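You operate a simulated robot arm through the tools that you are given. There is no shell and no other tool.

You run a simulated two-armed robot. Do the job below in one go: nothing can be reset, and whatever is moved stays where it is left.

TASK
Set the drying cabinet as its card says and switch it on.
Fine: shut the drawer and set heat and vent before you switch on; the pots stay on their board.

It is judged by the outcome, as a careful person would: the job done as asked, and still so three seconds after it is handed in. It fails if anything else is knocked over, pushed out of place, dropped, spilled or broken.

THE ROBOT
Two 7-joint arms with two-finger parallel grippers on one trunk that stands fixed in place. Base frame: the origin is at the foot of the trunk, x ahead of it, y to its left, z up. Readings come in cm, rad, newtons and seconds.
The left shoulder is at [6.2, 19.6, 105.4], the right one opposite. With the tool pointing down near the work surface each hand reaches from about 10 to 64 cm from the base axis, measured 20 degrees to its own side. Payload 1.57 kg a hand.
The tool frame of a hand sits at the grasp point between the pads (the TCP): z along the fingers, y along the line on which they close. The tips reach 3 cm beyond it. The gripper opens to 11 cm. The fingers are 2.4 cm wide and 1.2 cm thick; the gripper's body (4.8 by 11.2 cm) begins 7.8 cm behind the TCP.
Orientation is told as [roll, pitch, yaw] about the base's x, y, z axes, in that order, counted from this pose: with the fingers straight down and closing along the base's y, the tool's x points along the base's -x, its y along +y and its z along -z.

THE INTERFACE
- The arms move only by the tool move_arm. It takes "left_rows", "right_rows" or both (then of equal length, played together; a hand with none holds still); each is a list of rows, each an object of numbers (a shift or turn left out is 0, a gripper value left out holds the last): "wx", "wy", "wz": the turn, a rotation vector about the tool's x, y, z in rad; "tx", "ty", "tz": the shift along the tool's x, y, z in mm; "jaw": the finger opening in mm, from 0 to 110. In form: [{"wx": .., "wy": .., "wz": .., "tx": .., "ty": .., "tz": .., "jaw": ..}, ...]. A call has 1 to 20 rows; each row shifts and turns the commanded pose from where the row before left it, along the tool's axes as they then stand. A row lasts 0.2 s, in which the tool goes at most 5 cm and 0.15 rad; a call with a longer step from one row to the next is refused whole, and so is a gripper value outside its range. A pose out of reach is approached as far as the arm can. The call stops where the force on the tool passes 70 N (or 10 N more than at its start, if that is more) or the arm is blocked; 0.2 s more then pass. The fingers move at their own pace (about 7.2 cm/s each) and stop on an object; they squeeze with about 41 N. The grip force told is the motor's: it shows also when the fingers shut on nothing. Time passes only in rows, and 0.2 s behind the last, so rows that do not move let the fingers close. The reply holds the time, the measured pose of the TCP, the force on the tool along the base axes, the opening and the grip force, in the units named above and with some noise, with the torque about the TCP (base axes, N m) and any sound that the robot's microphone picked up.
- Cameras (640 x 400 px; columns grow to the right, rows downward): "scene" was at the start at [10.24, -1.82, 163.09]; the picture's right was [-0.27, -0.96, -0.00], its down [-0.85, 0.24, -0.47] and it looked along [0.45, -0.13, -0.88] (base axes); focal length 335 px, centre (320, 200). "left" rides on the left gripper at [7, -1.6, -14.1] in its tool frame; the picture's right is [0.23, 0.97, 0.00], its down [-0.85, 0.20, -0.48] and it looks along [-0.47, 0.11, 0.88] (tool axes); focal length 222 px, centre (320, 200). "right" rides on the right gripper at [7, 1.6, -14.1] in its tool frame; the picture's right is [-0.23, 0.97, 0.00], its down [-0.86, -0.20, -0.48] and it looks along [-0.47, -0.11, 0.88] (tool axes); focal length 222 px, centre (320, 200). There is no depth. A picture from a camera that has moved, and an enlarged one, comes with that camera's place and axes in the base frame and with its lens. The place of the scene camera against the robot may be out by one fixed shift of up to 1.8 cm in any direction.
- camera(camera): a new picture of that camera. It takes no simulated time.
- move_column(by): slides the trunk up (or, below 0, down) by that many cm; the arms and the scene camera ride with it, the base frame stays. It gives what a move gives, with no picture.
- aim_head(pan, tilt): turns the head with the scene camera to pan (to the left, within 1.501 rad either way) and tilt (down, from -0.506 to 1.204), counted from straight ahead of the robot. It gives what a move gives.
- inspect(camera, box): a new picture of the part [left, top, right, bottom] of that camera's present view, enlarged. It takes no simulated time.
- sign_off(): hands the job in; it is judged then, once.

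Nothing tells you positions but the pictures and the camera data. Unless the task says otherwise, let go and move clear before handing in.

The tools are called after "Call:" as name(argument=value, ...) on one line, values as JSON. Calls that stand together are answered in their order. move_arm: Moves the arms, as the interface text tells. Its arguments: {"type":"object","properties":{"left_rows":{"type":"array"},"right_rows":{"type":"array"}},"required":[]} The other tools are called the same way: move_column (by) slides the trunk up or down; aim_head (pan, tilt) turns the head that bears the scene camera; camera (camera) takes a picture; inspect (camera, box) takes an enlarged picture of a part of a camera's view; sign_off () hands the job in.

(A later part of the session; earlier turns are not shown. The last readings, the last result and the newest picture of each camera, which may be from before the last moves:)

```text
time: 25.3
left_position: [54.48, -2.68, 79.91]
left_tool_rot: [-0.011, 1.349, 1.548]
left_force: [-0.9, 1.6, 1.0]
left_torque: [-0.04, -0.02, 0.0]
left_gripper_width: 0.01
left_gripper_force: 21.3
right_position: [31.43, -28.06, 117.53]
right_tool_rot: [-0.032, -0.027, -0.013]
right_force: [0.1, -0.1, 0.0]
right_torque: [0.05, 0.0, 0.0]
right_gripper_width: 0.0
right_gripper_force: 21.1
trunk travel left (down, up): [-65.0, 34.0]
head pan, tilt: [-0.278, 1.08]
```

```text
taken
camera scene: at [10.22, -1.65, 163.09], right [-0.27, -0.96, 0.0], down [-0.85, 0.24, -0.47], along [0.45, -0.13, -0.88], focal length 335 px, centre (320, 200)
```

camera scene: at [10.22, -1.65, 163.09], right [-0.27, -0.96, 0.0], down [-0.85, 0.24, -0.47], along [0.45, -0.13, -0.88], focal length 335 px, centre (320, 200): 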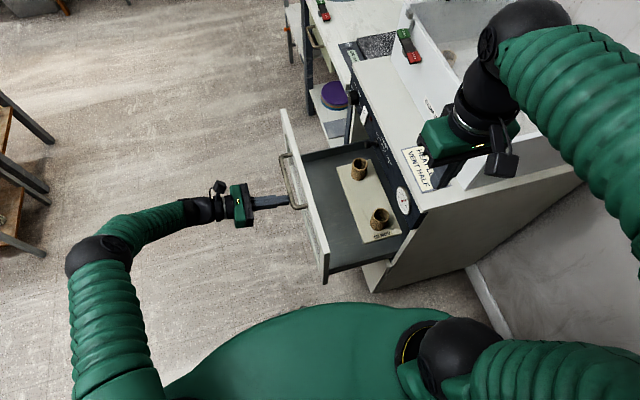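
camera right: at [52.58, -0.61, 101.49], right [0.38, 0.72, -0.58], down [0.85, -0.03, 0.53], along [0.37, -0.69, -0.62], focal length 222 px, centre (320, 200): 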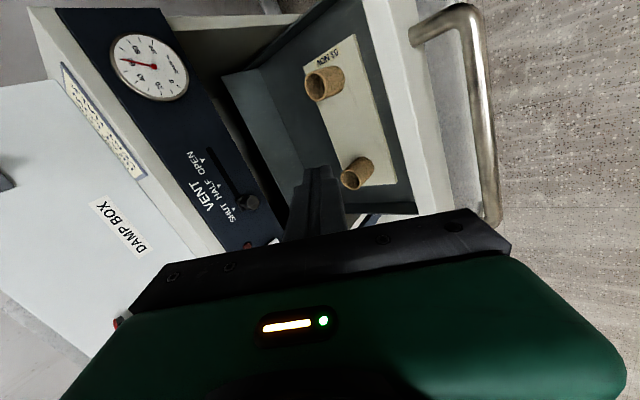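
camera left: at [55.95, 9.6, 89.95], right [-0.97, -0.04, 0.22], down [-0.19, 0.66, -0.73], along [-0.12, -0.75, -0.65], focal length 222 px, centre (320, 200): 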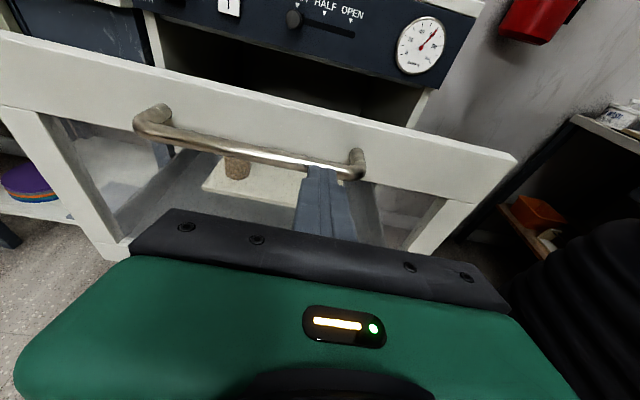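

The drawer slides easily and the pots stand. I continue at the same gentle pace.

Call:
move_arm(left_rows=[{"tx": 1.3, "tz": 5.9}, {"tx": 1.5, "tz": 6.8}, {"tx": 1.8, "tz": 7.8}, {"tx": 1.8, "tz": 7.8}, {"tx": 1.8, "tz": 7.8}, {"tx": 1.8, "tz": 7.8}, {"tx": 1.8, "tz": 7.8}, {"tx": 1.8, "tz": 7.8}, {"tx": 1.8, "tz": 7.8}, {"tx": 1.8, "tz": 7.8}, {"tx": 1.8, "tz": 7.8}, {"tx": 1.8, "tz": 7.8}, {"tx": 1.8, "tz": 7.8}, {"tx": 1.8, "tz": 7.8}, {"tx": 1.5, "tz": 6.8}, {"tx": 1.3, "tz": 5.9}, {"tx": 1.1, "tz": 4.9}])

Call:
camera(camera="left")

Call:
camera(camera="scene")

```text
time: 28.9
left_position: [54.4, -15.52, 80.12]
left_tool_rot: [-0.013, 1.351, 1.55]
left_force: [-1.3, 1.9, 2.3]
left_torque: [-0.06, 0.02, -0.05]
left_gripper_width: 0.01
left_gripper_force: 20.9
right_position: [31.39, -28.24, 117.56]
right_tool_rot: [-0.032, -0.029, -0.012]
right_force: [-0.1, 0.1, 0.3]
right_torque: [0.03, 0.01, 0.02]
right_gripper_width: 0.02
right_gripper_force: 21.0
trunk travel left (down, up): [-65.0, 34.0]
head pan, tilt: [-0.278, 1.08]
```

```text
taken
camera left: at [55.99, -3.19, 89.99], right [-0.97, -0.04, 0.22], down [-0.19, 0.66, -0.73], along [-0.11, -0.75, -0.65], focal length 222 px, centre (320, 200)
```

left: 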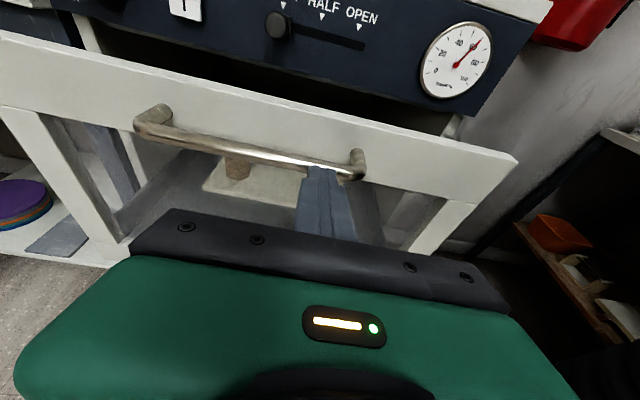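

```text
taken
camera scene: at [10.2, -1.71, 163.1], right [-0.27, -0.96, 0.0], down [-0.85, 0.24, -0.47], along [0.45, -0.13, -0.88], focal length 335 px, centre (320, 200)
```

scene: 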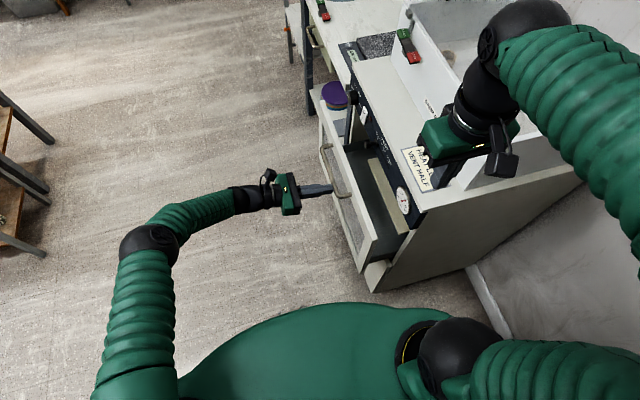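

Call:
move_arm(left_rows=[{"tx": 1.3, "tz": 5.9}, {"tx": 1.5, "tz": 6.8}, {"tx": 1.5, "tz": 6.8}, {"tx": 1.5, "tz": 6.8}, {"tx": 1.5, "tz": 6.8}, {"tx": 1.5, "tz": 6.8}, {"tx": 1.5, "tz": 6.8}, {"tx": 1.3, "tz": 5.9}, {"tx": 1.1, "tz": 4.9}, {"tx": 0.9, "tz": 3.9}, {"tx": 0.7, "tz": 2.9}, {"tx": 0.7, "tz": 2.9}, {"tx": 0.7, "tz": 2.9}, {"tx": 0.7, "tz": 2.9}])

Call:
camera(camera="left")

Call:
camera(camera="scene")

```text
time: 31.9
left_position: [54.39, -22.76, 80.05]
left_tool_rot: [-0.015, 1.348, 1.547]
left_force: [-0.5, 0.9, 1.9]
left_torque: [0.0, -0.04, -0.02]
left_gripper_width: 0.0
left_gripper_force: 21.4
right_position: [31.49, -28.18, 117.46]
right_tool_rot: [-0.032, -0.028, -0.013]
right_force: [0.0, -0.7, -0.4]
right_torque: [-0.04, 0.02, 0.03]
right_gripper_width: 0.01
right_gripper_force: 21.3
trunk travel left (down, up): [-65.0, 34.0]
head pan, tilt: [-0.278, 1.08]
```

```text
taken
camera left: at [55.86, -10.62, 89.93], right [-0.97, -0.04, 0.22], down [-0.19, 0.66, -0.73], along [-0.11, -0.75, -0.65], focal length 222 px, centre (320, 200)
```

left: 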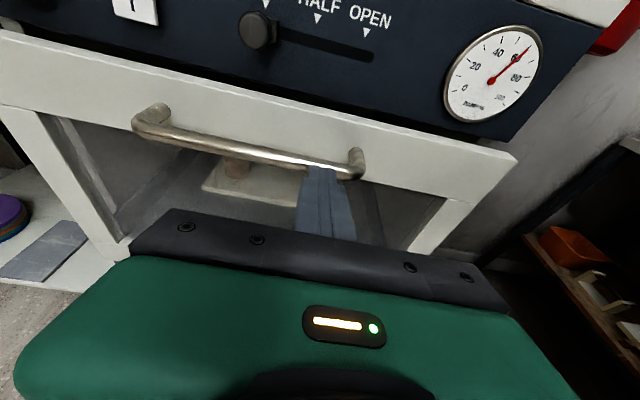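

```text
taken
camera scene: at [10.22, -1.76, 163.09], right [-0.27, -0.96, 0.0], down [-0.85, 0.24, -0.47], along [0.45, -0.13, -0.88], focal length 335 px, centre (320, 200)
```

scene: 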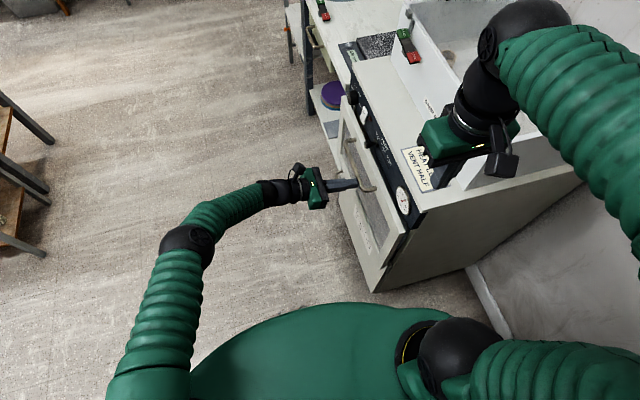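

Call:
move_arm(left_rows=[{"tx": 0.7, "tz": 2.9}, {"tx": 0.7, "tz": 2.9}, {"tx": 0.7, "tz": 2.9}, {"tx": 0.7, "tz": 2.9}, {"tx": 0.7, "tz": 2.9}, {"tx": 0.7, "tz": 2.9}, {"tx": 0.7, "tz": 2.9}, {"tx": 0.7, "tz": 2.9}])

Call:
camera(camera="left")

Call:
camera(camera="scene")

```text
time: 33.7
left_position: [54.23, -25.51, 79.92]
left_tool_rot: [-0.012, 1.346, 1.545]
left_force: [-0.1, -0.1, 0.1]
left_torque: [0.01, -0.01, 0.02]
left_gripper_width: 0.0
left_gripper_force: 21.4
right_position: [31.41, -28.27, 117.53]
right_tool_rot: [-0.029, -0.027, -0.015]
right_force: [-0.6, 0.1, -0.4]
right_torque: [-0.01, 0.0, -0.02]
right_gripper_width: 0.0
right_gripper_force: 21.4
trunk travel left (down, up): [-65.0, 34.0]
head pan, tilt: [-0.278, 1.08]
```

```text
taken
camera left: at [55.77, -13.2, 89.96], right [-0.97, -0.04, 0.22], down [-0.19, 0.66, -0.73], along [-0.11, -0.75, -0.65], focal length 222 px, centre (320, 200)
```

left: 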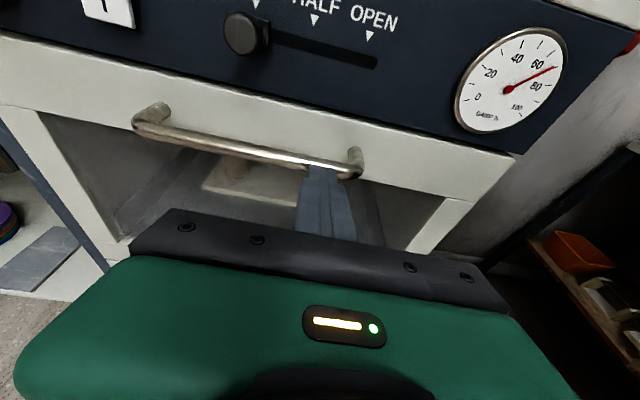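

```text
taken
camera scene: at [10.25, -1.87, 163.09], right [-0.27, -0.96, 0.0], down [-0.85, 0.24, -0.47], along [0.45, -0.13, -0.88], focal length 335 px, centre (320, 200)
```

scene: 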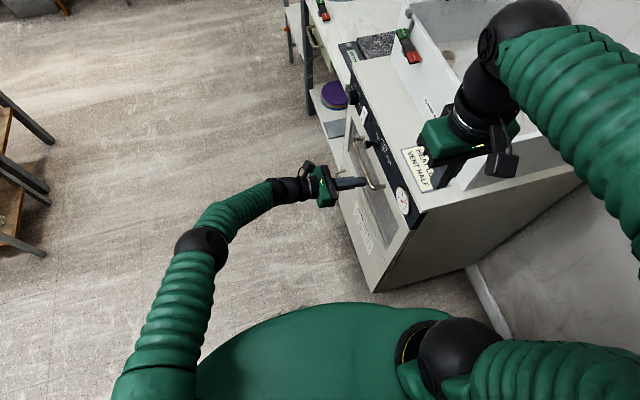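

Nearly flush. I push on in tiny steps until resistance shows.

Call:
move_arm(left_rows=[{"tx": 0.5, "tz": 2.0}, {"tx": 0.5, "tz": 2.0}, {"tx": 0.5, "tz": 2.0}, {"tx": 0.5, "tz": 2.0}])

Call:
inspect(camera="left", box=[0, 0, 640, 220])

Call:
inspect(camera="scene", box=[310, 70, 450, 300])

```text
time: 34.7
left_position: [54.19, -25.59, 79.96]
left_tool_rot: [-0.02, 1.349, 1.54]
left_force: [-9.5, 28.0, -4.4]
left_torque: [0.17, 0.02, -0.11]
left_gripper_width: 0.02
left_gripper_force: 21.3
right_position: [31.44, -27.5, 117.65]
right_tool_rot: [-0.036, -0.027, -0.01]
right_force: [-0.5, 0.6, 0.0]
right_torque: [0.01, 0.0, 0.01]
right_gripper_width: 0.0
right_gripper_force: 21.7
trunk travel left (down, up): [-65.0, 34.0]
head pan, tilt: [-0.278, 1.08]
```

```text
1.00 times, centred on (320, 110) of left (not enlarged: the box is as wide or as high as the picture)
camera zoom: at [55.79, -13.36, 89.98], right [-0.98, -0.04, 0.22], down [-0.19, 0.66, -0.73], along [-0.11, -0.75, -0.65], focal length 222 px, centre (320, 290)
```

zoom: 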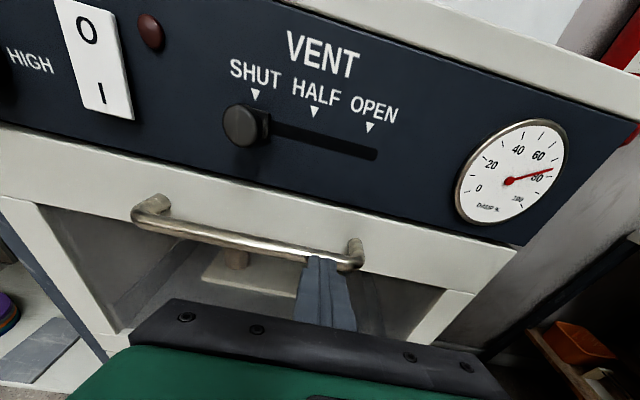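

```text
1.74 times, centred on (380, 185) of scene
camera zoom: at [10.15, -0.85, 163.09], right [-0.27, -0.96, 0.01], down [-0.85, 0.24, -0.47], along [0.45, -0.13, -0.88], focal length 583 px, centre (216, 226)
```

zoom: 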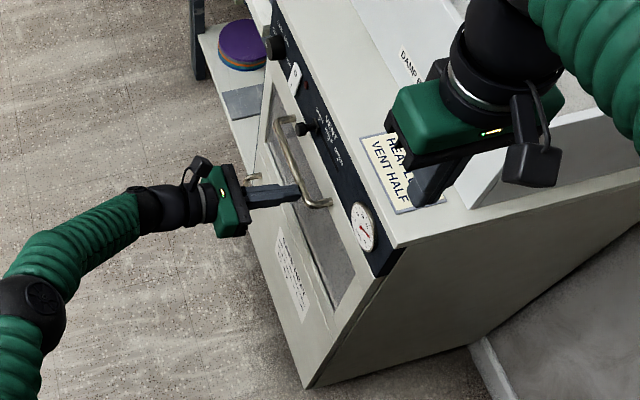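

The force rose to 28 N with no further travel: the drawer is shut. There's a note on the front below; I'll read it before going on.

Call:
inspect(camera="scene", box=[345, 185, 405, 265])

Call:
inspect(camera="left", box=[200, 120, 300, 200])

Call:
inspect(camera="left", box=[180, 0, 420, 120])

```text
5.00 times, centred on (375, 225) of scene
camera zoom: at [10.15, -0.85, 163.09], right [-0.27, -0.96, 0.01], down [-0.85, 0.24, -0.47], along [0.45, -0.13, -0.88], focal length 1675 px, centre (45, 75)
```

zoom: 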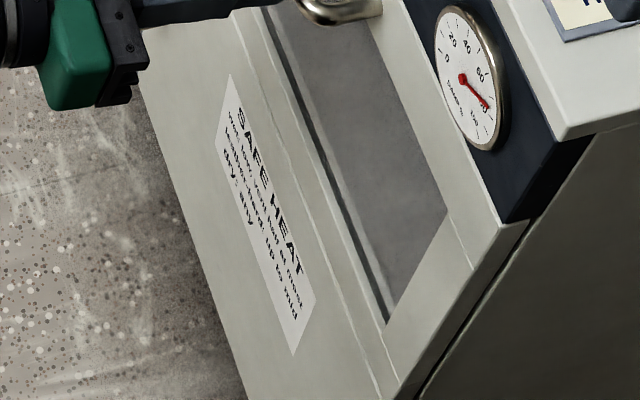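

```text
5.00 times, centred on (250, 160) of left
camera zoom: at [55.79, -13.36, 89.98], right [-0.98, -0.04, 0.22], down [-0.19, 0.66, -0.73], along [-0.11, -0.75, -0.65], focal length 1111 px, centre (670, 400)
```

zoom: 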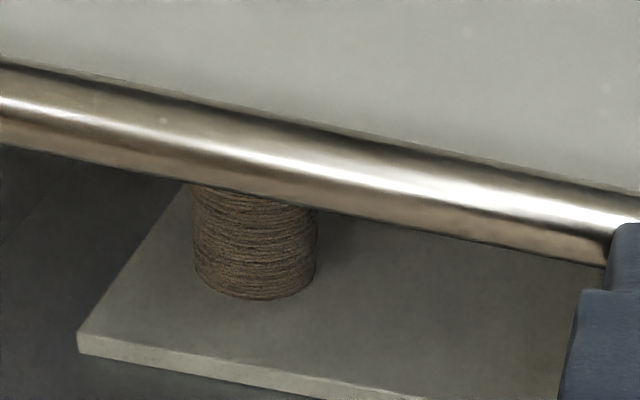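

```text
2.67 times, centred on (300, 60) of left
camera zoom: at [55.79, -13.36, 89.98], right [-0.98, -0.04, 0.22], down [-0.19, 0.66, -0.73], along [-0.11, -0.75, -0.65], focal length 592 px, centre (373, 573)
```

zoom: 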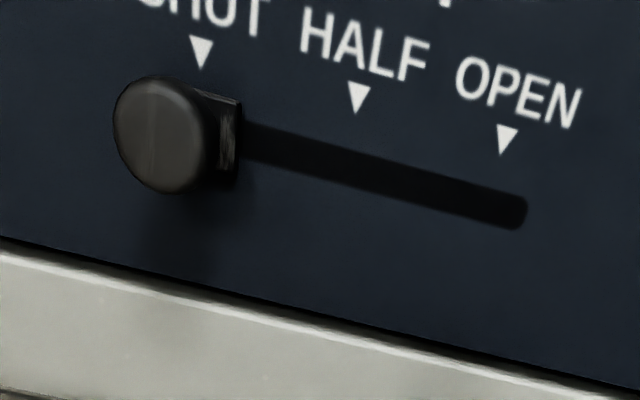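

There's a "SAFE HEAT" notice below the drawer. I'll back the left hand off and tilt it to read that.

Call:
move_arm(left_rows=[{"tx": -2, "tz": -9}, {"tx": -4, "tz": -20}, {"tx": -9, "tz": -40}, {"tx": -9, "tz": -40}, {"tx": -9, "tz": -40}, {"tx": -9, "tz": -40}, {"tx": -9, "tz": -40}])

Call:
camera(camera="left")

Call:
camera(camera="scene")

```text
time: 36.3
left_position: [54.57, -2.14, 80.04]
left_tool_rot: [-0.015, 1.352, 1.547]
left_force: [-0.8, 0.0, -1.1]
left_torque: [-0.01, 0.0, 0.02]
left_gripper_width: 0.01
left_gripper_force: 21.8
right_position: [31.37, -27.79, 117.69]
right_tool_rot: [-0.033, -0.028, -0.013]
right_force: [0.0, 0.7, -0.5]
right_torque: [-0.03, -0.03, -0.01]
right_gripper_width: 0.0
right_gripper_force: 21.7
trunk travel left (down, up): [-65.0, 34.0]
head pan, tilt: [-0.278, 1.08]
```

```text
taken
camera left: at [56.09, 10.14, 89.92], right [-0.97, -0.04, 0.22], down [-0.19, 0.66, -0.73], along [-0.11, -0.75, -0.65], focal length 222 px, centre (320, 200)
```

left: 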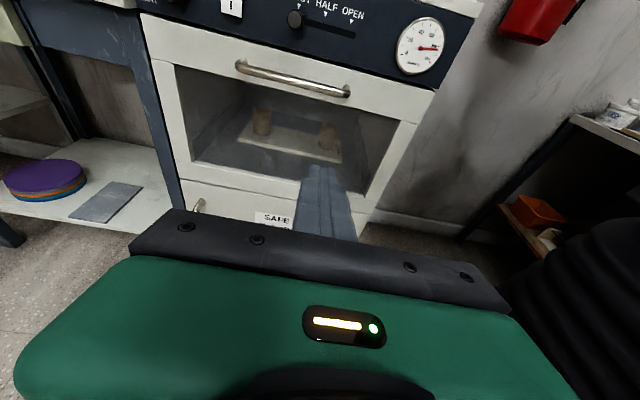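

```text
taken
camera scene: at [10.24, -1.24, 163.1], right [-0.27, -0.96, 0.0], down [-0.85, 0.24, -0.47], along [0.45, -0.13, -0.88], focal length 335 px, centre (320, 200)
```

scene: 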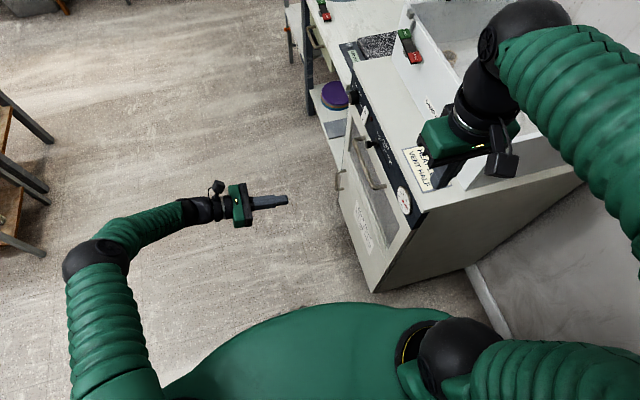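

Call:
move_arm(left_rows=[{"tz": -30}, {"wy": -0.15}, {"wy": -0.15}, {"wy": -0.15}, {"wy": -0.15}])

Call:
camera(camera="left")

Call:
inspect(camera="left", box=[230, 80, 350, 180])

```text
time: 37.5
left_position: [54.34, 0.11, 80.83]
left_tool_rot: [-0.005, 0.745, 1.559]
left_force: [-0.1, -0.2, -0.4]
left_torque: [0.05, -0.01, -0.02]
left_gripper_width: 0.0
left_gripper_force: 21.1
right_position: [31.33, -28.27, 117.6]
right_tool_rot: [-0.029, -0.029, -0.011]
right_force: [0.0, 0.1, 0.0]
right_torque: [0.03, -0.03, 0.01]
right_gripper_width: 0.0
right_gripper_force: 21.2
trunk travel left (down, up): [-65.0, 34.0]
head pan, tilt: [-0.278, 1.08]
```

```text
taken
camera left: at [55.86, 4.73, 95.91], right [-0.98, -0.16, 0.15], down [-0.19, 0.95, -0.23], along [-0.11, -0.25, -0.96], focal length 222 px, centre (320, 200)
```

left: 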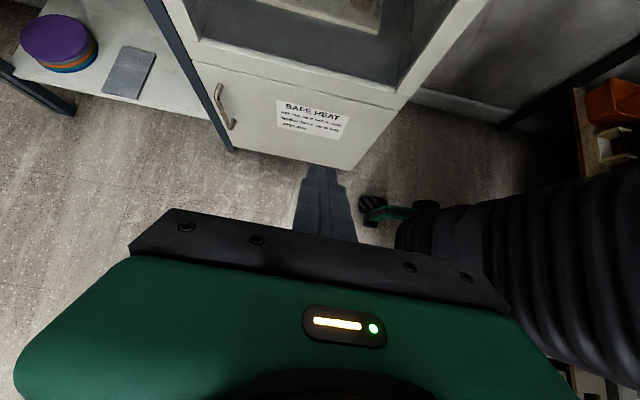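

```text
4.00 times, centred on (290, 130) of left
camera zoom: at [55.86, 4.73, 95.91], right [-0.98, -0.16, 0.15], down [-0.19, 0.95, -0.23], along [-0.11, -0.25, -0.96], focal length 888 px, centre (440, 480)
```

zoom: 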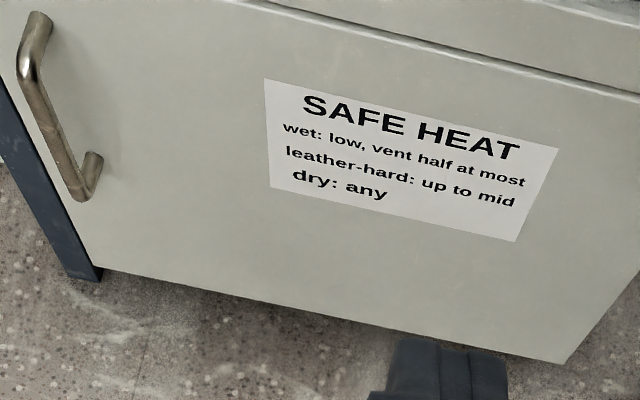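

The notice (wet: low, vent half at most) agrees with the card. The drawer is shut and the pots stand. Now I back the left hand off to watch, and bring the right hand in front of the panel, turned so that its jaws close along x.

Call:
move_arm(left_rows=[{"tx": 12.3, "tz": -45.3}, {"tx": 12.3, "tz": -45.3}, {"tx": 12.3, "tz": -45.3}, {"tx": 12.3, "tz": -45.3}, {"tx": 12.3, "tz": -45.3}, {"tx": 12.3, "tz": -45.3}, {"wy": 0.15}, {"wy": 0.15}, {"wy": 0.15}, {"wy": 0.15}], right_rows=[{"tx": -35, "ty": 25, "tz": 20}, {"tx": -35, "ty": 25, "tz": 20}, {"tx": -35, "ty": 25, "tz": 20}, {"tx": -35, "ty": 25, "tz": 20}, {"tx": -35, "ty": 25, "tz": 20}, {"wz": 0.15}, {"wz": 0.15}, {"wz": 0.15}, {"wz": 0.15}, {"wz": 0.15}])

Call:
move_arm(right_rows=[{"wz": 0.15}, {"wz": 0.15}, {"wz": 0.15}, {"wz": 0.15}, {"wz": 0.15}, {"wz": 0.06}, {}])

Call:
camera(camera="scene")

Call:
camera(camera="left")

Call:
camera(camera="right")

```text
time: 39.7
left_position: [54.76, 13.6, 105.69]
left_tool_rot: [-0.016, 1.352, 1.547]
left_force: [1.2, 0.2, 0.0]
left_torque: [-0.04, 0.02, 0.01]
left_gripper_width: 0.01
left_gripper_force: 21.3
right_position: [49.35, -16.15, 107.27]
right_tool_rot: [-0.007, -0.042, -0.766]
right_force: [-0.5, 0.3, 0.5]
right_torque: [0.0, 0.01, 0.0]
right_gripper_width: 0.02
right_gripper_force: 20.7
trunk travel left (down, up): [-65.0, 34.0]
head pan, tilt: [-0.278, 1.08]
```

```text
time: 41.3
left_position: [54.68, 13.46, 105.76]
left_tool_rot: [-0.013, 1.35, 1.547]
left_force: [0.3, -0.1, -0.5]
left_torque: [0.0, 0.0, 0.02]
left_gripper_width: 0.03
left_gripper_force: 21.4
right_position: [49.29, -16.17, 107.33]
right_tool_rot: [0.026, -0.033, -1.573]
right_force: [1.0, -0.2, 0.3]
right_torque: [0.01, -0.02, 0.02]
right_gripper_width: 0.0
right_gripper_force: 20.9
trunk travel left (down, up): [-65.0, 34.0]
head pan, tilt: [-0.278, 1.08]
```

```text
taken
camera scene: at [10.35, -1.53, 163.09], right [-0.27, -0.96, 0.0], down [-0.85, 0.24, -0.47], along [0.45, -0.13, -0.88], focal length 335 px, centre (320, 200)
```

scene: 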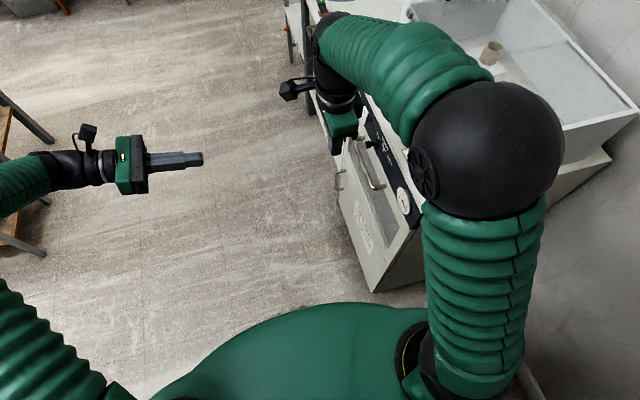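

```text
taken
camera left: at [56.17, 25.72, 115.73], right [-0.97, -0.04, 0.22], down [-0.19, 0.66, -0.73], along [-0.11, -0.75, -0.65], focal length 222 px, centre (320, 200)
```

left: 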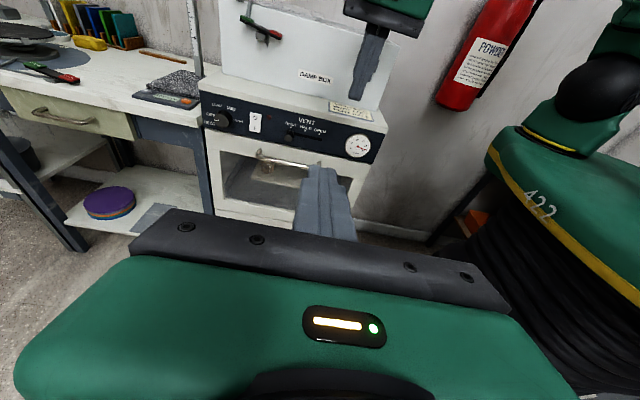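

```text
taken
camera right: at [50.65, -8.75, 121.33], right [0.97, -0.23, 0.03], down [-0.21, -0.84, 0.5], along [-0.09, -0.49, -0.87], focal length 222 px, centre (320, 200)
```

right: 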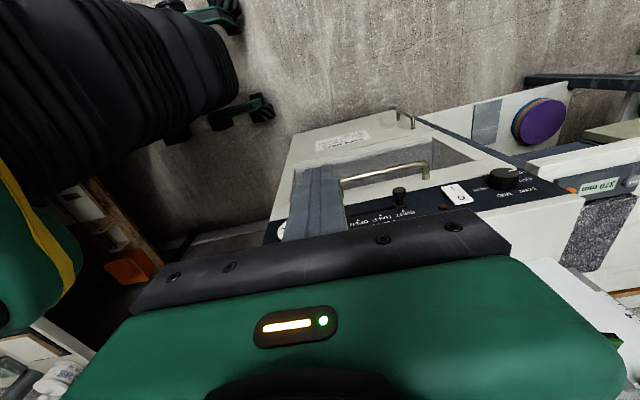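

The right hand has a good view of panel and controls. I tilt it slightly toward the panel, open the jaws to 5 cm and bring it in front of and above the vent slider (x≈60.8, z≈87).

Call:
move_arm(right_rows=[{"wy": -0.134, "jaw": 50}, {"wy": -0.134}, {"tx": 11.8, "tz": 38.2}, {"tx": 11.8, "tz": 38.2}, {"tx": 11.8, "tz": 38.2}, {"ty": 28.75, "tx": -10.6, "tz": 16.4}, {"ty": 28.75, "tx": -10.6, "tz": 16.4}, {"ty": 28.75, "tx": -10.6, "tz": 16.4}, {"ty": 28.75, "tx": -10.6, "tz": 16.4}])

Call:
camera(camera="left")

Call:
camera(camera="right")

Call:
camera(camera="scene")

```text
time: 43.3
left_position: [54.81, 13.49, 105.67]
left_tool_rot: [-0.006, 1.348, 1.553]
left_force: [0.5, 0.1, -0.6]
left_torque: [0.02, -0.02, -0.01]
left_gripper_width: 0.0
left_gripper_force: 21.3
right_position: [61.44, -22.29, 90.88]
right_tool_rot: [0.025, -0.3, -1.578]
right_force: [0.0, 0.7, 0.0]
right_torque: [0.0, 0.0, -0.01]
right_gripper_width: 4.97
right_gripper_force: 0.0
trunk travel left (down, up): [-65.0, 34.0]
head pan, tilt: [-0.278, 1.08]
```

```text
taken
camera left: at [56.32, 25.67, 115.65], right [-0.97, -0.04, 0.22], down [-0.19, 0.66, -0.73], along [-0.12, -0.75, -0.65], focal length 222 px, centre (320, 200)
```

left: 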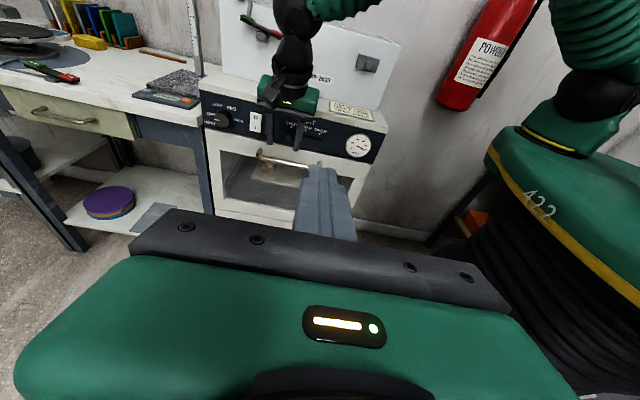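

```text
taken
camera right: at [62.87, -11.5, 102.47], right [0.97, -0.22, 0.09], down [-0.22, -0.68, 0.7], along [-0.09, -0.7, -0.7], focal length 222 px, centre (320, 200)
```

right: 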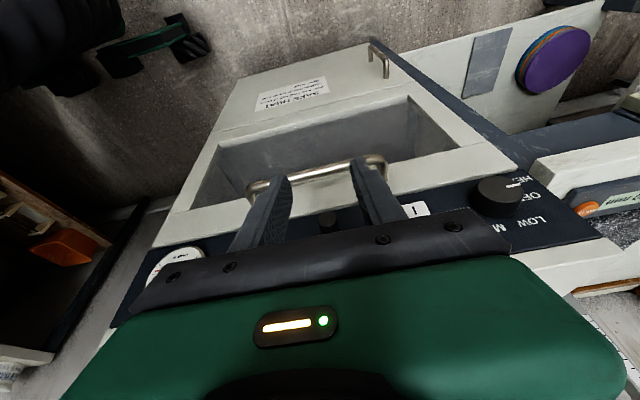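

```text
taken
camera scene: at [10.66, -1.59, 163.07], right [-0.27, -0.96, 0.0], down [-0.85, 0.24, -0.47], along [0.45, -0.13, -0.88], focal length 335 px, centre (320, 200)
```

scene: 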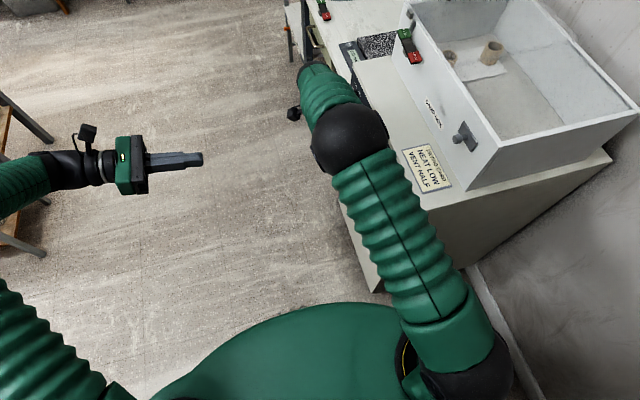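

The slider knob (x≈61.0, y to −29.5, z≈87.5) is centred between the fingers. I advance most of the way toward the panel and check.

Call:
move_arm(right_rows=[{"tx": -21.7, "tz": 16.8, "ty": -1.3}, {"tx": -21.7, "tz": 16.8, "ty": -1.3}, {}])

Call:
inspect(camera="left", box=[200, 70, 380, 180])

Call:
inspect(camera="right", box=[200, 120, 460, 260])

```text
time: 44.1
left_position: [54.63, 13.42, 105.82]
left_tool_rot: [-0.018, 1.349, 1.544]
left_force: [-0.1, 0.4, -0.8]
left_torque: [0.02, 0.0, 0.01]
left_gripper_width: 0.0
left_gripper_force: 21.4
right_position: [61.06, -27.41, 88.93]
right_tool_rot: [0.029, -0.3, -1.58]
right_force: [-0.3, 0.9, -0.4]
right_torque: [0.01, 0.02, 0.0]
right_gripper_width: 5.03
right_gripper_force: 0.0
trunk travel left (down, up): [-65.0, 34.0]
head pan, tilt: [-0.278, 1.08]
```

```text
3.56 times, centred on (290, 125) of left
camera zoom: at [56.12, 25.67, 115.77], right [-0.98, -0.04, 0.22], down [-0.19, 0.66, -0.73], along [-0.11, -0.75, -0.65], focal length 790 px, centre (427, 467)
```

zoom: 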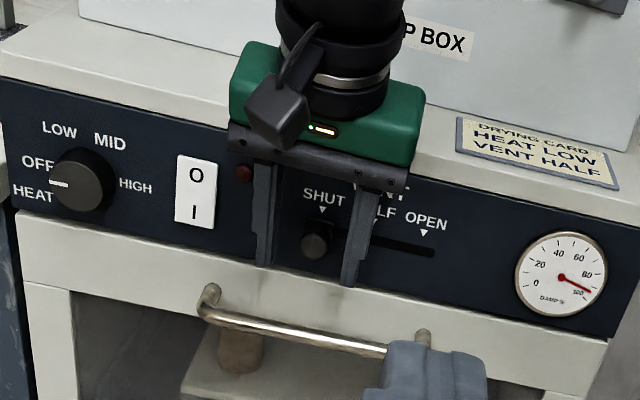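

```text
2.46 times, centred on (330, 190) of right
camera zoom: at [62.42, -16.57, 100.42], right [0.97, -0.22, 0.09], down [-0.22, -0.68, 0.7], along [-0.09, -0.7, -0.7], focal length 547 px, centre (295, 225)
```

zoom: 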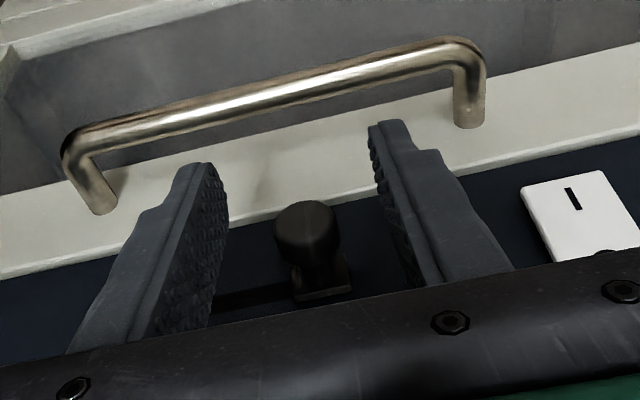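

Call:
move_arm(right_rows=[{"tx": -10, "tz": 8}, {"tx": -10, "tz": 8}, {"jaw": 15}, {"jaw": 15}, {}])

Call:
inspect(camera="left", box=[200, 70, 380, 180])

Call:
inspect(camera="right", box=[200, 120, 460, 260])

```text
time: 45.3
left_position: [54.56, 13.41, 105.82]
left_tool_rot: [-0.017, 1.349, 1.545]
left_force: [1.4, -0.3, 0.1]
left_torque: [0.04, -0.01, 0.0]
left_gripper_width: 0.0
left_gripper_force: 21.3
right_position: [60.99, -29.96, 87.92]
right_tool_rot: [0.026, -0.301, -1.581]
right_force: [-8.7, -0.5, -4.8]
right_torque: [-0.1, 0.02, -0.05]
right_gripper_width: 2.07
right_gripper_force: 34.3
trunk travel left (down, up): [-65.0, 34.0]
head pan, tilt: [-0.278, 1.08]
```

```text
3.56 times, centred on (290, 125) of left
camera zoom: at [56.11, 25.63, 115.77], right [-0.98, -0.04, 0.22], down [-0.19, 0.66, -0.73], along [-0.11, -0.75, -0.65], focal length 790 px, centre (427, 467)
```

zoom: 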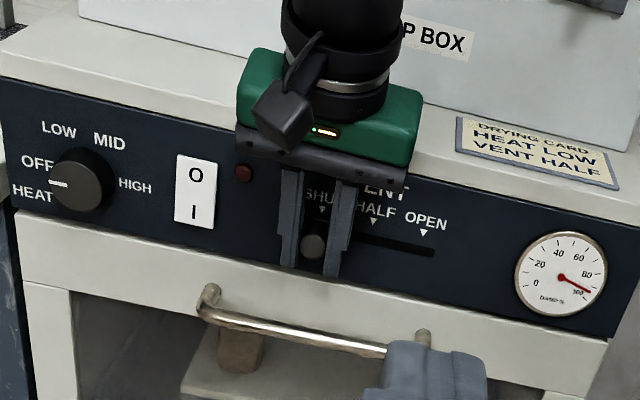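

```text
2.46 times, centred on (330, 190) of right
camera zoom: at [62.47, -19.1, 99.44], right [0.97, -0.22, 0.09], down [-0.22, -0.68, 0.7], along [-0.09, -0.7, -0.7], focal length 547 px, centre (295, 225)
```

zoom: 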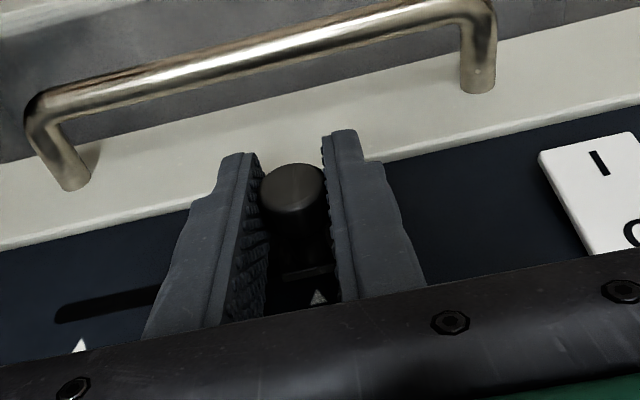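

The slider knob is gripped (2.1 cm wide). I move it 4 cm toward −x to the HALF mark.

Call:
move_arm(right_rows=[{"ty": -8}, {"ty": -8}, {"ty": -8}, {"ty": -8}, {"ty": -8}, {}])

Call:
inspect(camera="left", box=[250, 90, 340, 150])

Call:
inspect(camera="right", box=[200, 120, 460, 260])

```text
time: 46.7
left_position: [54.44, 13.42, 105.98]
left_tool_rot: [-0.02, 1.351, 1.541]
left_force: [-0.7, -0.3, 0.1]
left_torque: [0.0, 0.0, 0.0]
left_gripper_width: 0.02
left_gripper_force: 21.3
right_position: [57.05, -30.02, 87.87]
right_tool_rot: [0.03, -0.299, -1.583]
right_force: [0.9, -5.8, 13.5]
right_torque: [-0.26, 0.05, -0.01]
right_gripper_width: 2.05
right_gripper_force: 34.6
trunk travel left (down, up): [-65.0, 34.0]
head pan, tilt: [-0.278, 1.08]
```

```text
6.67 times, centred on (295, 120) of left
camera zoom: at [56.03, 25.65, 115.83], right [-0.98, -0.04, 0.22], down [-0.19, 0.66, -0.73], along [-0.11, -0.75, -0.65], focal length 1481 px, centre (487, 733)
```

zoom: 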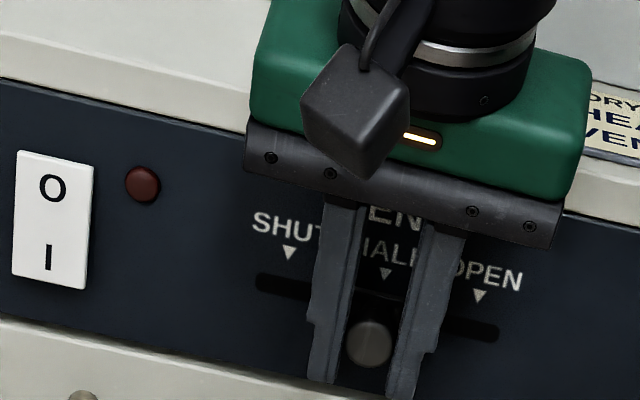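

```text
2.46 times, centred on (330, 190) of right
camera zoom: at [58.39, -19.08, 99.43], right [0.97, -0.22, 0.1], down [-0.22, -0.67, 0.7], along [-0.09, -0.71, -0.7], focal length 547 px, centre (295, 225)
```

zoom: 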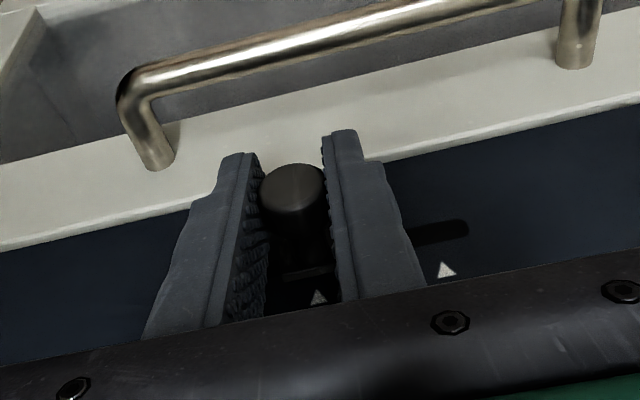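

The HALF mark now sits under the knob just as the SHUT mark did before. I release and back straight off.

Call:
move_arm(right_rows=[{"jaw": 50}, {"jaw": 50}, {"tx": 19, "tz": -6}, {"tx": 29, "tz": -9}, {"tx": 29, "tz": -9}])

Call:
inspect(camera="left", box=[250, 90, 340, 150])

Call:
inspect(camera="right", box=[200, 120, 460, 260])

```text
time: 47.9
left_position: [54.62, 13.73, 105.78]
left_tool_rot: [-0.016, 1.35, 1.544]
left_force: [0.0, 0.3, -0.7]
left_torque: [0.01, -0.05, -0.01]
left_gripper_width: 0.0
left_gripper_force: 21.1
right_position: [57.04, -21.63, 87.78]
right_tool_rot: [0.029, -0.302, -1.579]
right_force: [0.2, 0.2, -0.6]
right_torque: [-0.03, -0.02, 0.03]
right_gripper_width: 5.01
right_gripper_force: 0.1
trunk travel left (down, up): [-65.0, 34.0]
head pan, tilt: [-0.278, 1.08]
```

```text
6.67 times, centred on (295, 120) of left
camera zoom: at [56.15, 25.88, 115.7], right [-0.97, -0.04, 0.22], down [-0.19, 0.66, -0.73], along [-0.11, -0.75, -0.65], focal length 1481 px, centre (487, 733)
```

zoom: 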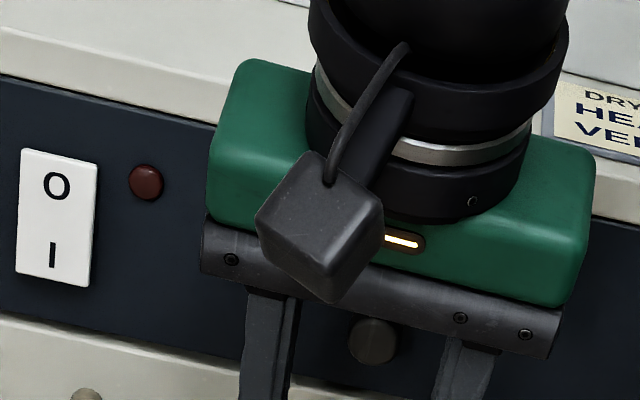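

```text
2.46 times, centred on (330, 190) of right
camera zoom: at [58.47, -10.73, 99.28], right [0.97, -0.22, 0.09], down [-0.22, -0.67, 0.71], along [-0.09, -0.71, -0.7], focal length 547 px, centre (295, 225)
```

zoom: 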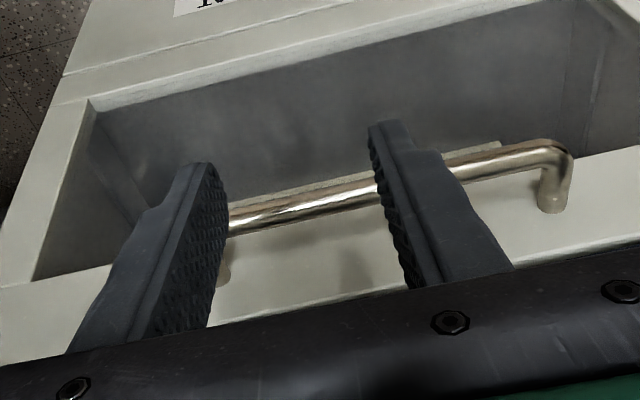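

Vent stays at HALF. Next the heat knob (axis about x≈78, z≈88.3, face at y≈−29.8, 4 cm across). I pitch the right hand forward about 38° around the knob-axis direction and move it in front of the knob, jaws 6 cm open.

Call:
move_arm(right_rows=[{"wx": -0.128, "wz": 0.0396, "jaw": 60}, {"wx": -0.128, "wz": 0.0396}, {"wx": -0.128, "wz": 0.0396}, {"wx": -0.128, "wz": 0.0396}, {"wx": -0.128, "wz": 0.0396}, {"tx": 5.1, "ty": 32.8, "tz": 25.8}, {"tx": 5.1, "ty": 32.8, "tz": 25.8}, {"tx": 5.1, "ty": 32.8, "tz": 25.8}, {"tx": 5.1, "ty": 32.8, "tz": 25.8}])

Call:
camera(camera="left")

Call:
camera(camera="right")

Call:
camera(camera="scene")

```text
time: 49.9
left_position: [54.86, 13.49, 105.64]
left_tool_rot: [-0.006, 1.349, 1.555]
left_force: [0.1, -0.4, 0.4]
left_torque: [0.03, 0.0, 0.01]
left_gripper_width: 0.0
left_gripper_force: 21.2
right_position: [73.89, -22.49, 88.1]
right_tool_rot: [0.716, -0.229, -1.764]
right_force: [0.5, 0.7, -0.4]
right_torque: [0.01, 0.0, 0.01]
right_gripper_width: 5.99
right_gripper_force: 0.0
trunk travel left (down, up): [-65.0, 34.0]
head pan, tilt: [-0.278, 1.08]
```

```text
taken
camera left: at [56.34, 25.78, 115.61], right [-0.97, -0.04, 0.22], down [-0.19, 0.66, -0.73], along [-0.12, -0.75, -0.65], focal length 222 px, centre (320, 200)
```

left: 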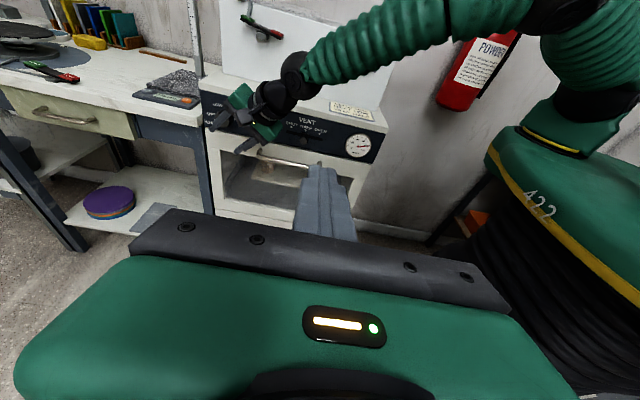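

```text
taken
camera right: at [67.88, -11.71, 98.0], right [0.71, -0.22, 0.67], down [-0.61, -0.68, 0.42], along [0.36, -0.7, -0.61], focal length 222 px, centre (320, 200)
```

right: 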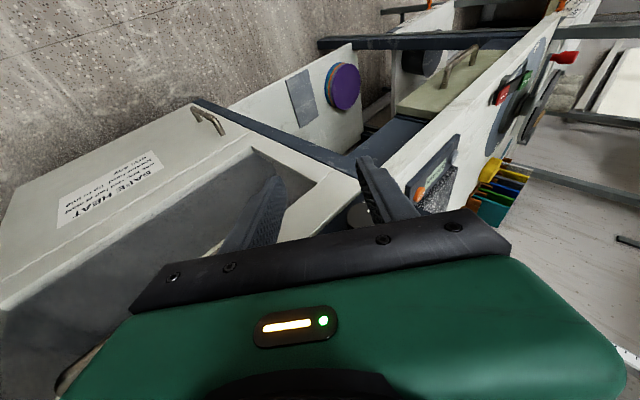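

```text
taken
camera scene: at [10.68, -1.42, 163.07], right [-0.27, -0.96, 0.0], down [-0.85, 0.24, -0.47], along [0.45, -0.13, -0.88], focal length 335 px, centre (320, 200)
```

scene: 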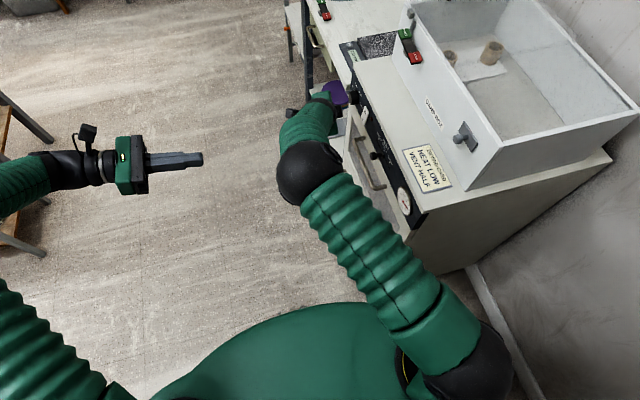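

Call:
inspect(camera="right", box=[260, 140, 460, 260])

Call:
inspect(camera="left", box=[190, 60, 340, 160])

```text
3.20 times, centred on (360, 200) of right
camera zoom: at [67.88, -11.71, 98.0], right [0.71, -0.22, 0.67], down [-0.61, -0.68, 0.42], along [0.36, -0.7, -0.61], focal length 711 px, centre (192, 200)
```

zoom: 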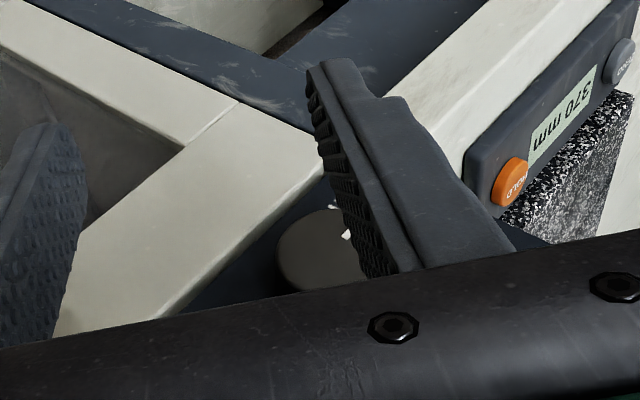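

```text
4.00 times, centred on (265, 110) of left
camera zoom: at [56.34, 25.78, 115.61], right [-0.97, -0.04, 0.22], down [-0.19, 0.66, -0.73], along [-0.12, -0.75, -0.65], focal length 888 px, centre (540, 560)
```

zoom: 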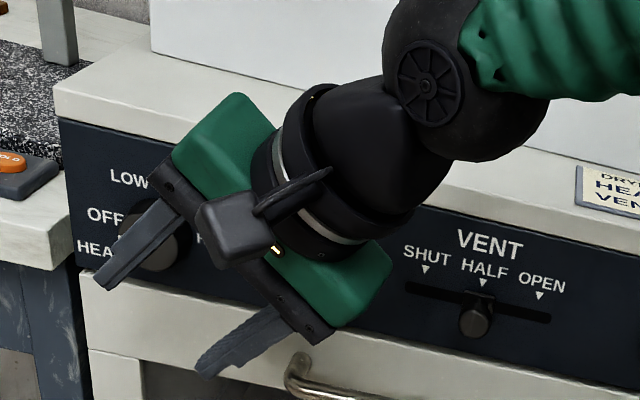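

The knob axis checks out at about (78.2, 88.1). I align the hand with it, advance to just short of the knob face and check the straddle.

Call:
move_arm(right_rows=[{"tx": 1.7, "ty": 16.5, "tz": 14}, {"tx": 1.7, "ty": 16.5, "tz": 14}, {"tx": -20.5, "tz": 6.4}, {"tx": -20.5, "tz": 6.4}, {}])

Call:
inspect(camera="right", box=[220, 130, 440, 260])

Call:
inspect(camera="left", box=[190, 60, 340, 160])

```text
time: 51.1
left_position: [54.69, 13.52, 105.77]
left_tool_rot: [-0.013, 1.35, 1.547]
left_force: [0.5, 0.1, 0.1]
left_torque: [0.0, 0.02, 0.0]
left_gripper_width: 0.0
left_gripper_force: 21.1
right_position: [78.32, -27.28, 87.91]
right_tool_rot: [0.719, -0.229, -1.764]
right_force: [-0.6, 0.3, 0.4]
right_torque: [0.02, 0.01, -0.06]
right_gripper_width: 6.03
right_gripper_force: 0.1
trunk travel left (down, up): [-65.0, 34.0]
head pan, tilt: [-0.278, 1.08]
```

```text
2.91 times, centred on (330, 195) of right
camera zoom: at [72.29, -16.44, 97.79], right [0.7, -0.22, 0.68], down [-0.61, -0.68, 0.42], along [0.37, -0.71, -0.61], focal length 646 px, centre (291, 214)
```

zoom: 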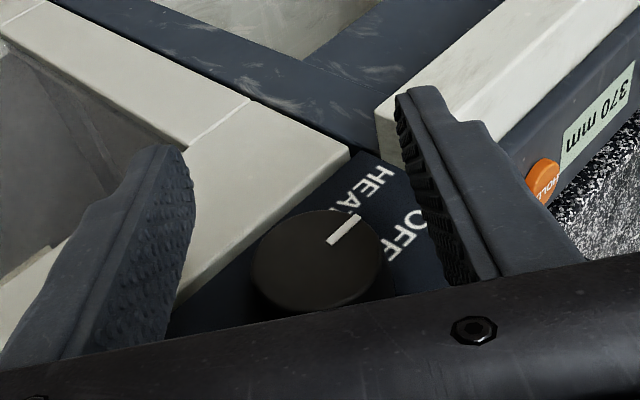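

```text
4.00 times, centred on (265, 110) of left
camera zoom: at [56.21, 25.71, 115.7], right [-0.97, -0.04, 0.22], down [-0.19, 0.66, -0.73], along [-0.11, -0.75, -0.65], focal length 888 px, centre (540, 560)
```

zoom: 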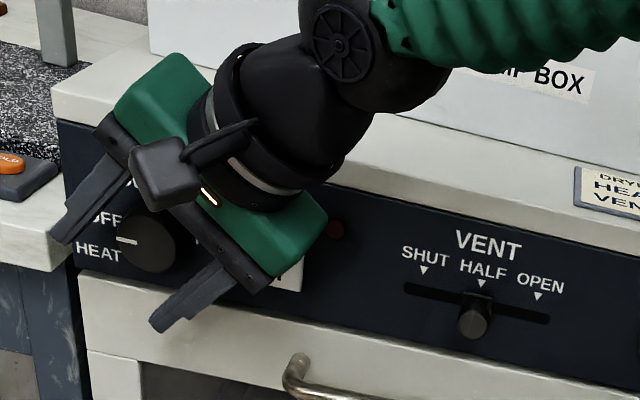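

The knob is centred between the fingers with clearance to the neighbouring bench. I narrow the jaws a little, advance the last 2.7 cm and close on the knob.

Call:
move_arm(right_rows=[{"jaw": 52}, {"tx": -13, "tz": 4}, {"tx": -13, "tz": 4}, {}])

Call:
inspect(camera="right", box=[220, 130, 440, 260])

Call:
inspect(camera="left", box=[190, 60, 340, 160])

```text
time: 52.1
left_position: [54.69, 13.55, 105.69]
left_tool_rot: [-0.015, 1.35, 1.547]
left_force: [0.6, -0.8, 0.1]
left_torque: [-0.01, -0.01, -0.01]
left_gripper_width: 0.0
left_gripper_force: 21.7
right_position: [78.06, -30.36, 88.03]
right_tool_rot: [0.72, -0.228, -1.766]
right_force: [0.7, 0.2, -0.1]
right_torque: [0.02, 0.0, 0.0]
right_gripper_width: 5.2
right_gripper_force: 0.0
trunk travel left (down, up): [-65.0, 34.0]
head pan, tilt: [-0.278, 1.08]
```

```text
2.91 times, centred on (330, 195) of right
camera zoom: at [72.08, -19.37, 97.94], right [0.7, -0.22, 0.68], down [-0.61, -0.68, 0.42], along [0.37, -0.7, -0.61], focal length 646 px, centre (291, 214)
```

zoom: 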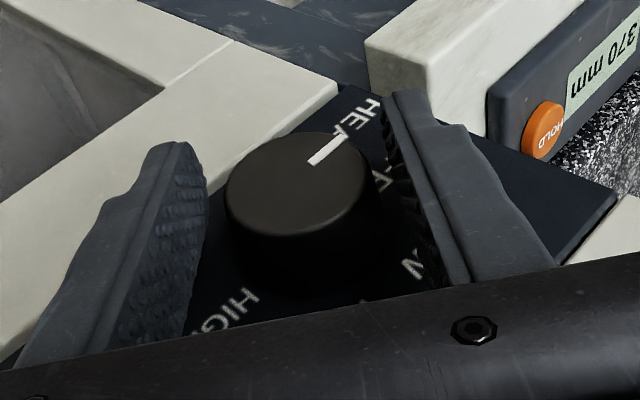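

```text
4.00 times, centred on (265, 110) of left
camera zoom: at [56.18, 25.69, 115.73], right [-0.97, -0.04, 0.22], down [-0.19, 0.66, -0.73], along [-0.11, -0.75, -0.65], focal length 888 px, centre (540, 560)
```

zoom: 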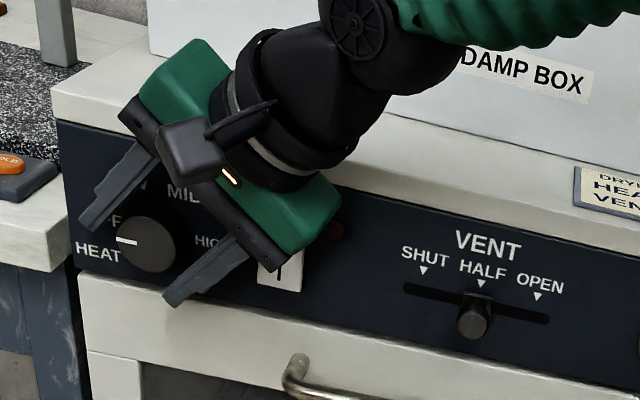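

Good straddle. Close on the knob.

Call:
move_arm(right_rows=[{"jaw": 30}, {"jaw": 25}, {}])

Call:
inspect(camera="right", box=[220, 130, 440, 260])

```text
time: 52.9
left_position: [54.77, 13.49, 105.74]
left_tool_rot: [-0.014, 1.349, 1.546]
left_force: [-0.1, -0.3, -0.7]
left_torque: [0.01, -0.02, -0.03]
left_gripper_width: 0.01
left_gripper_force: 21.6
right_position: [78.21, -30.17, 88.14]
right_tool_rot: [0.721, -0.23, -1.765]
right_force: [4.4, -1.5, 4.0]
right_torque: [-0.1, -0.05, 0.13]
right_gripper_width: 3.98
right_gripper_force: 45.0
trunk travel left (down, up): [-65.0, 34.0]
head pan, tilt: [-0.278, 1.08]
```

```text
2.91 times, centred on (330, 195) of right
camera zoom: at [72.12, -19.35, 97.99], right [0.7, -0.22, 0.68], down [-0.61, -0.68, 0.42], along [0.37, -0.71, -0.61], focal length 646 px, centre (291, 214)
```

zoom: 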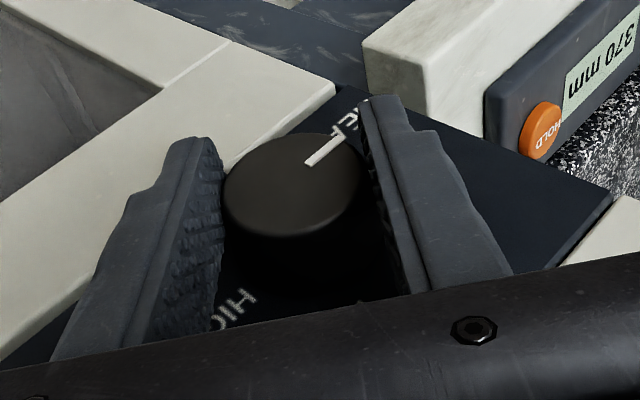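

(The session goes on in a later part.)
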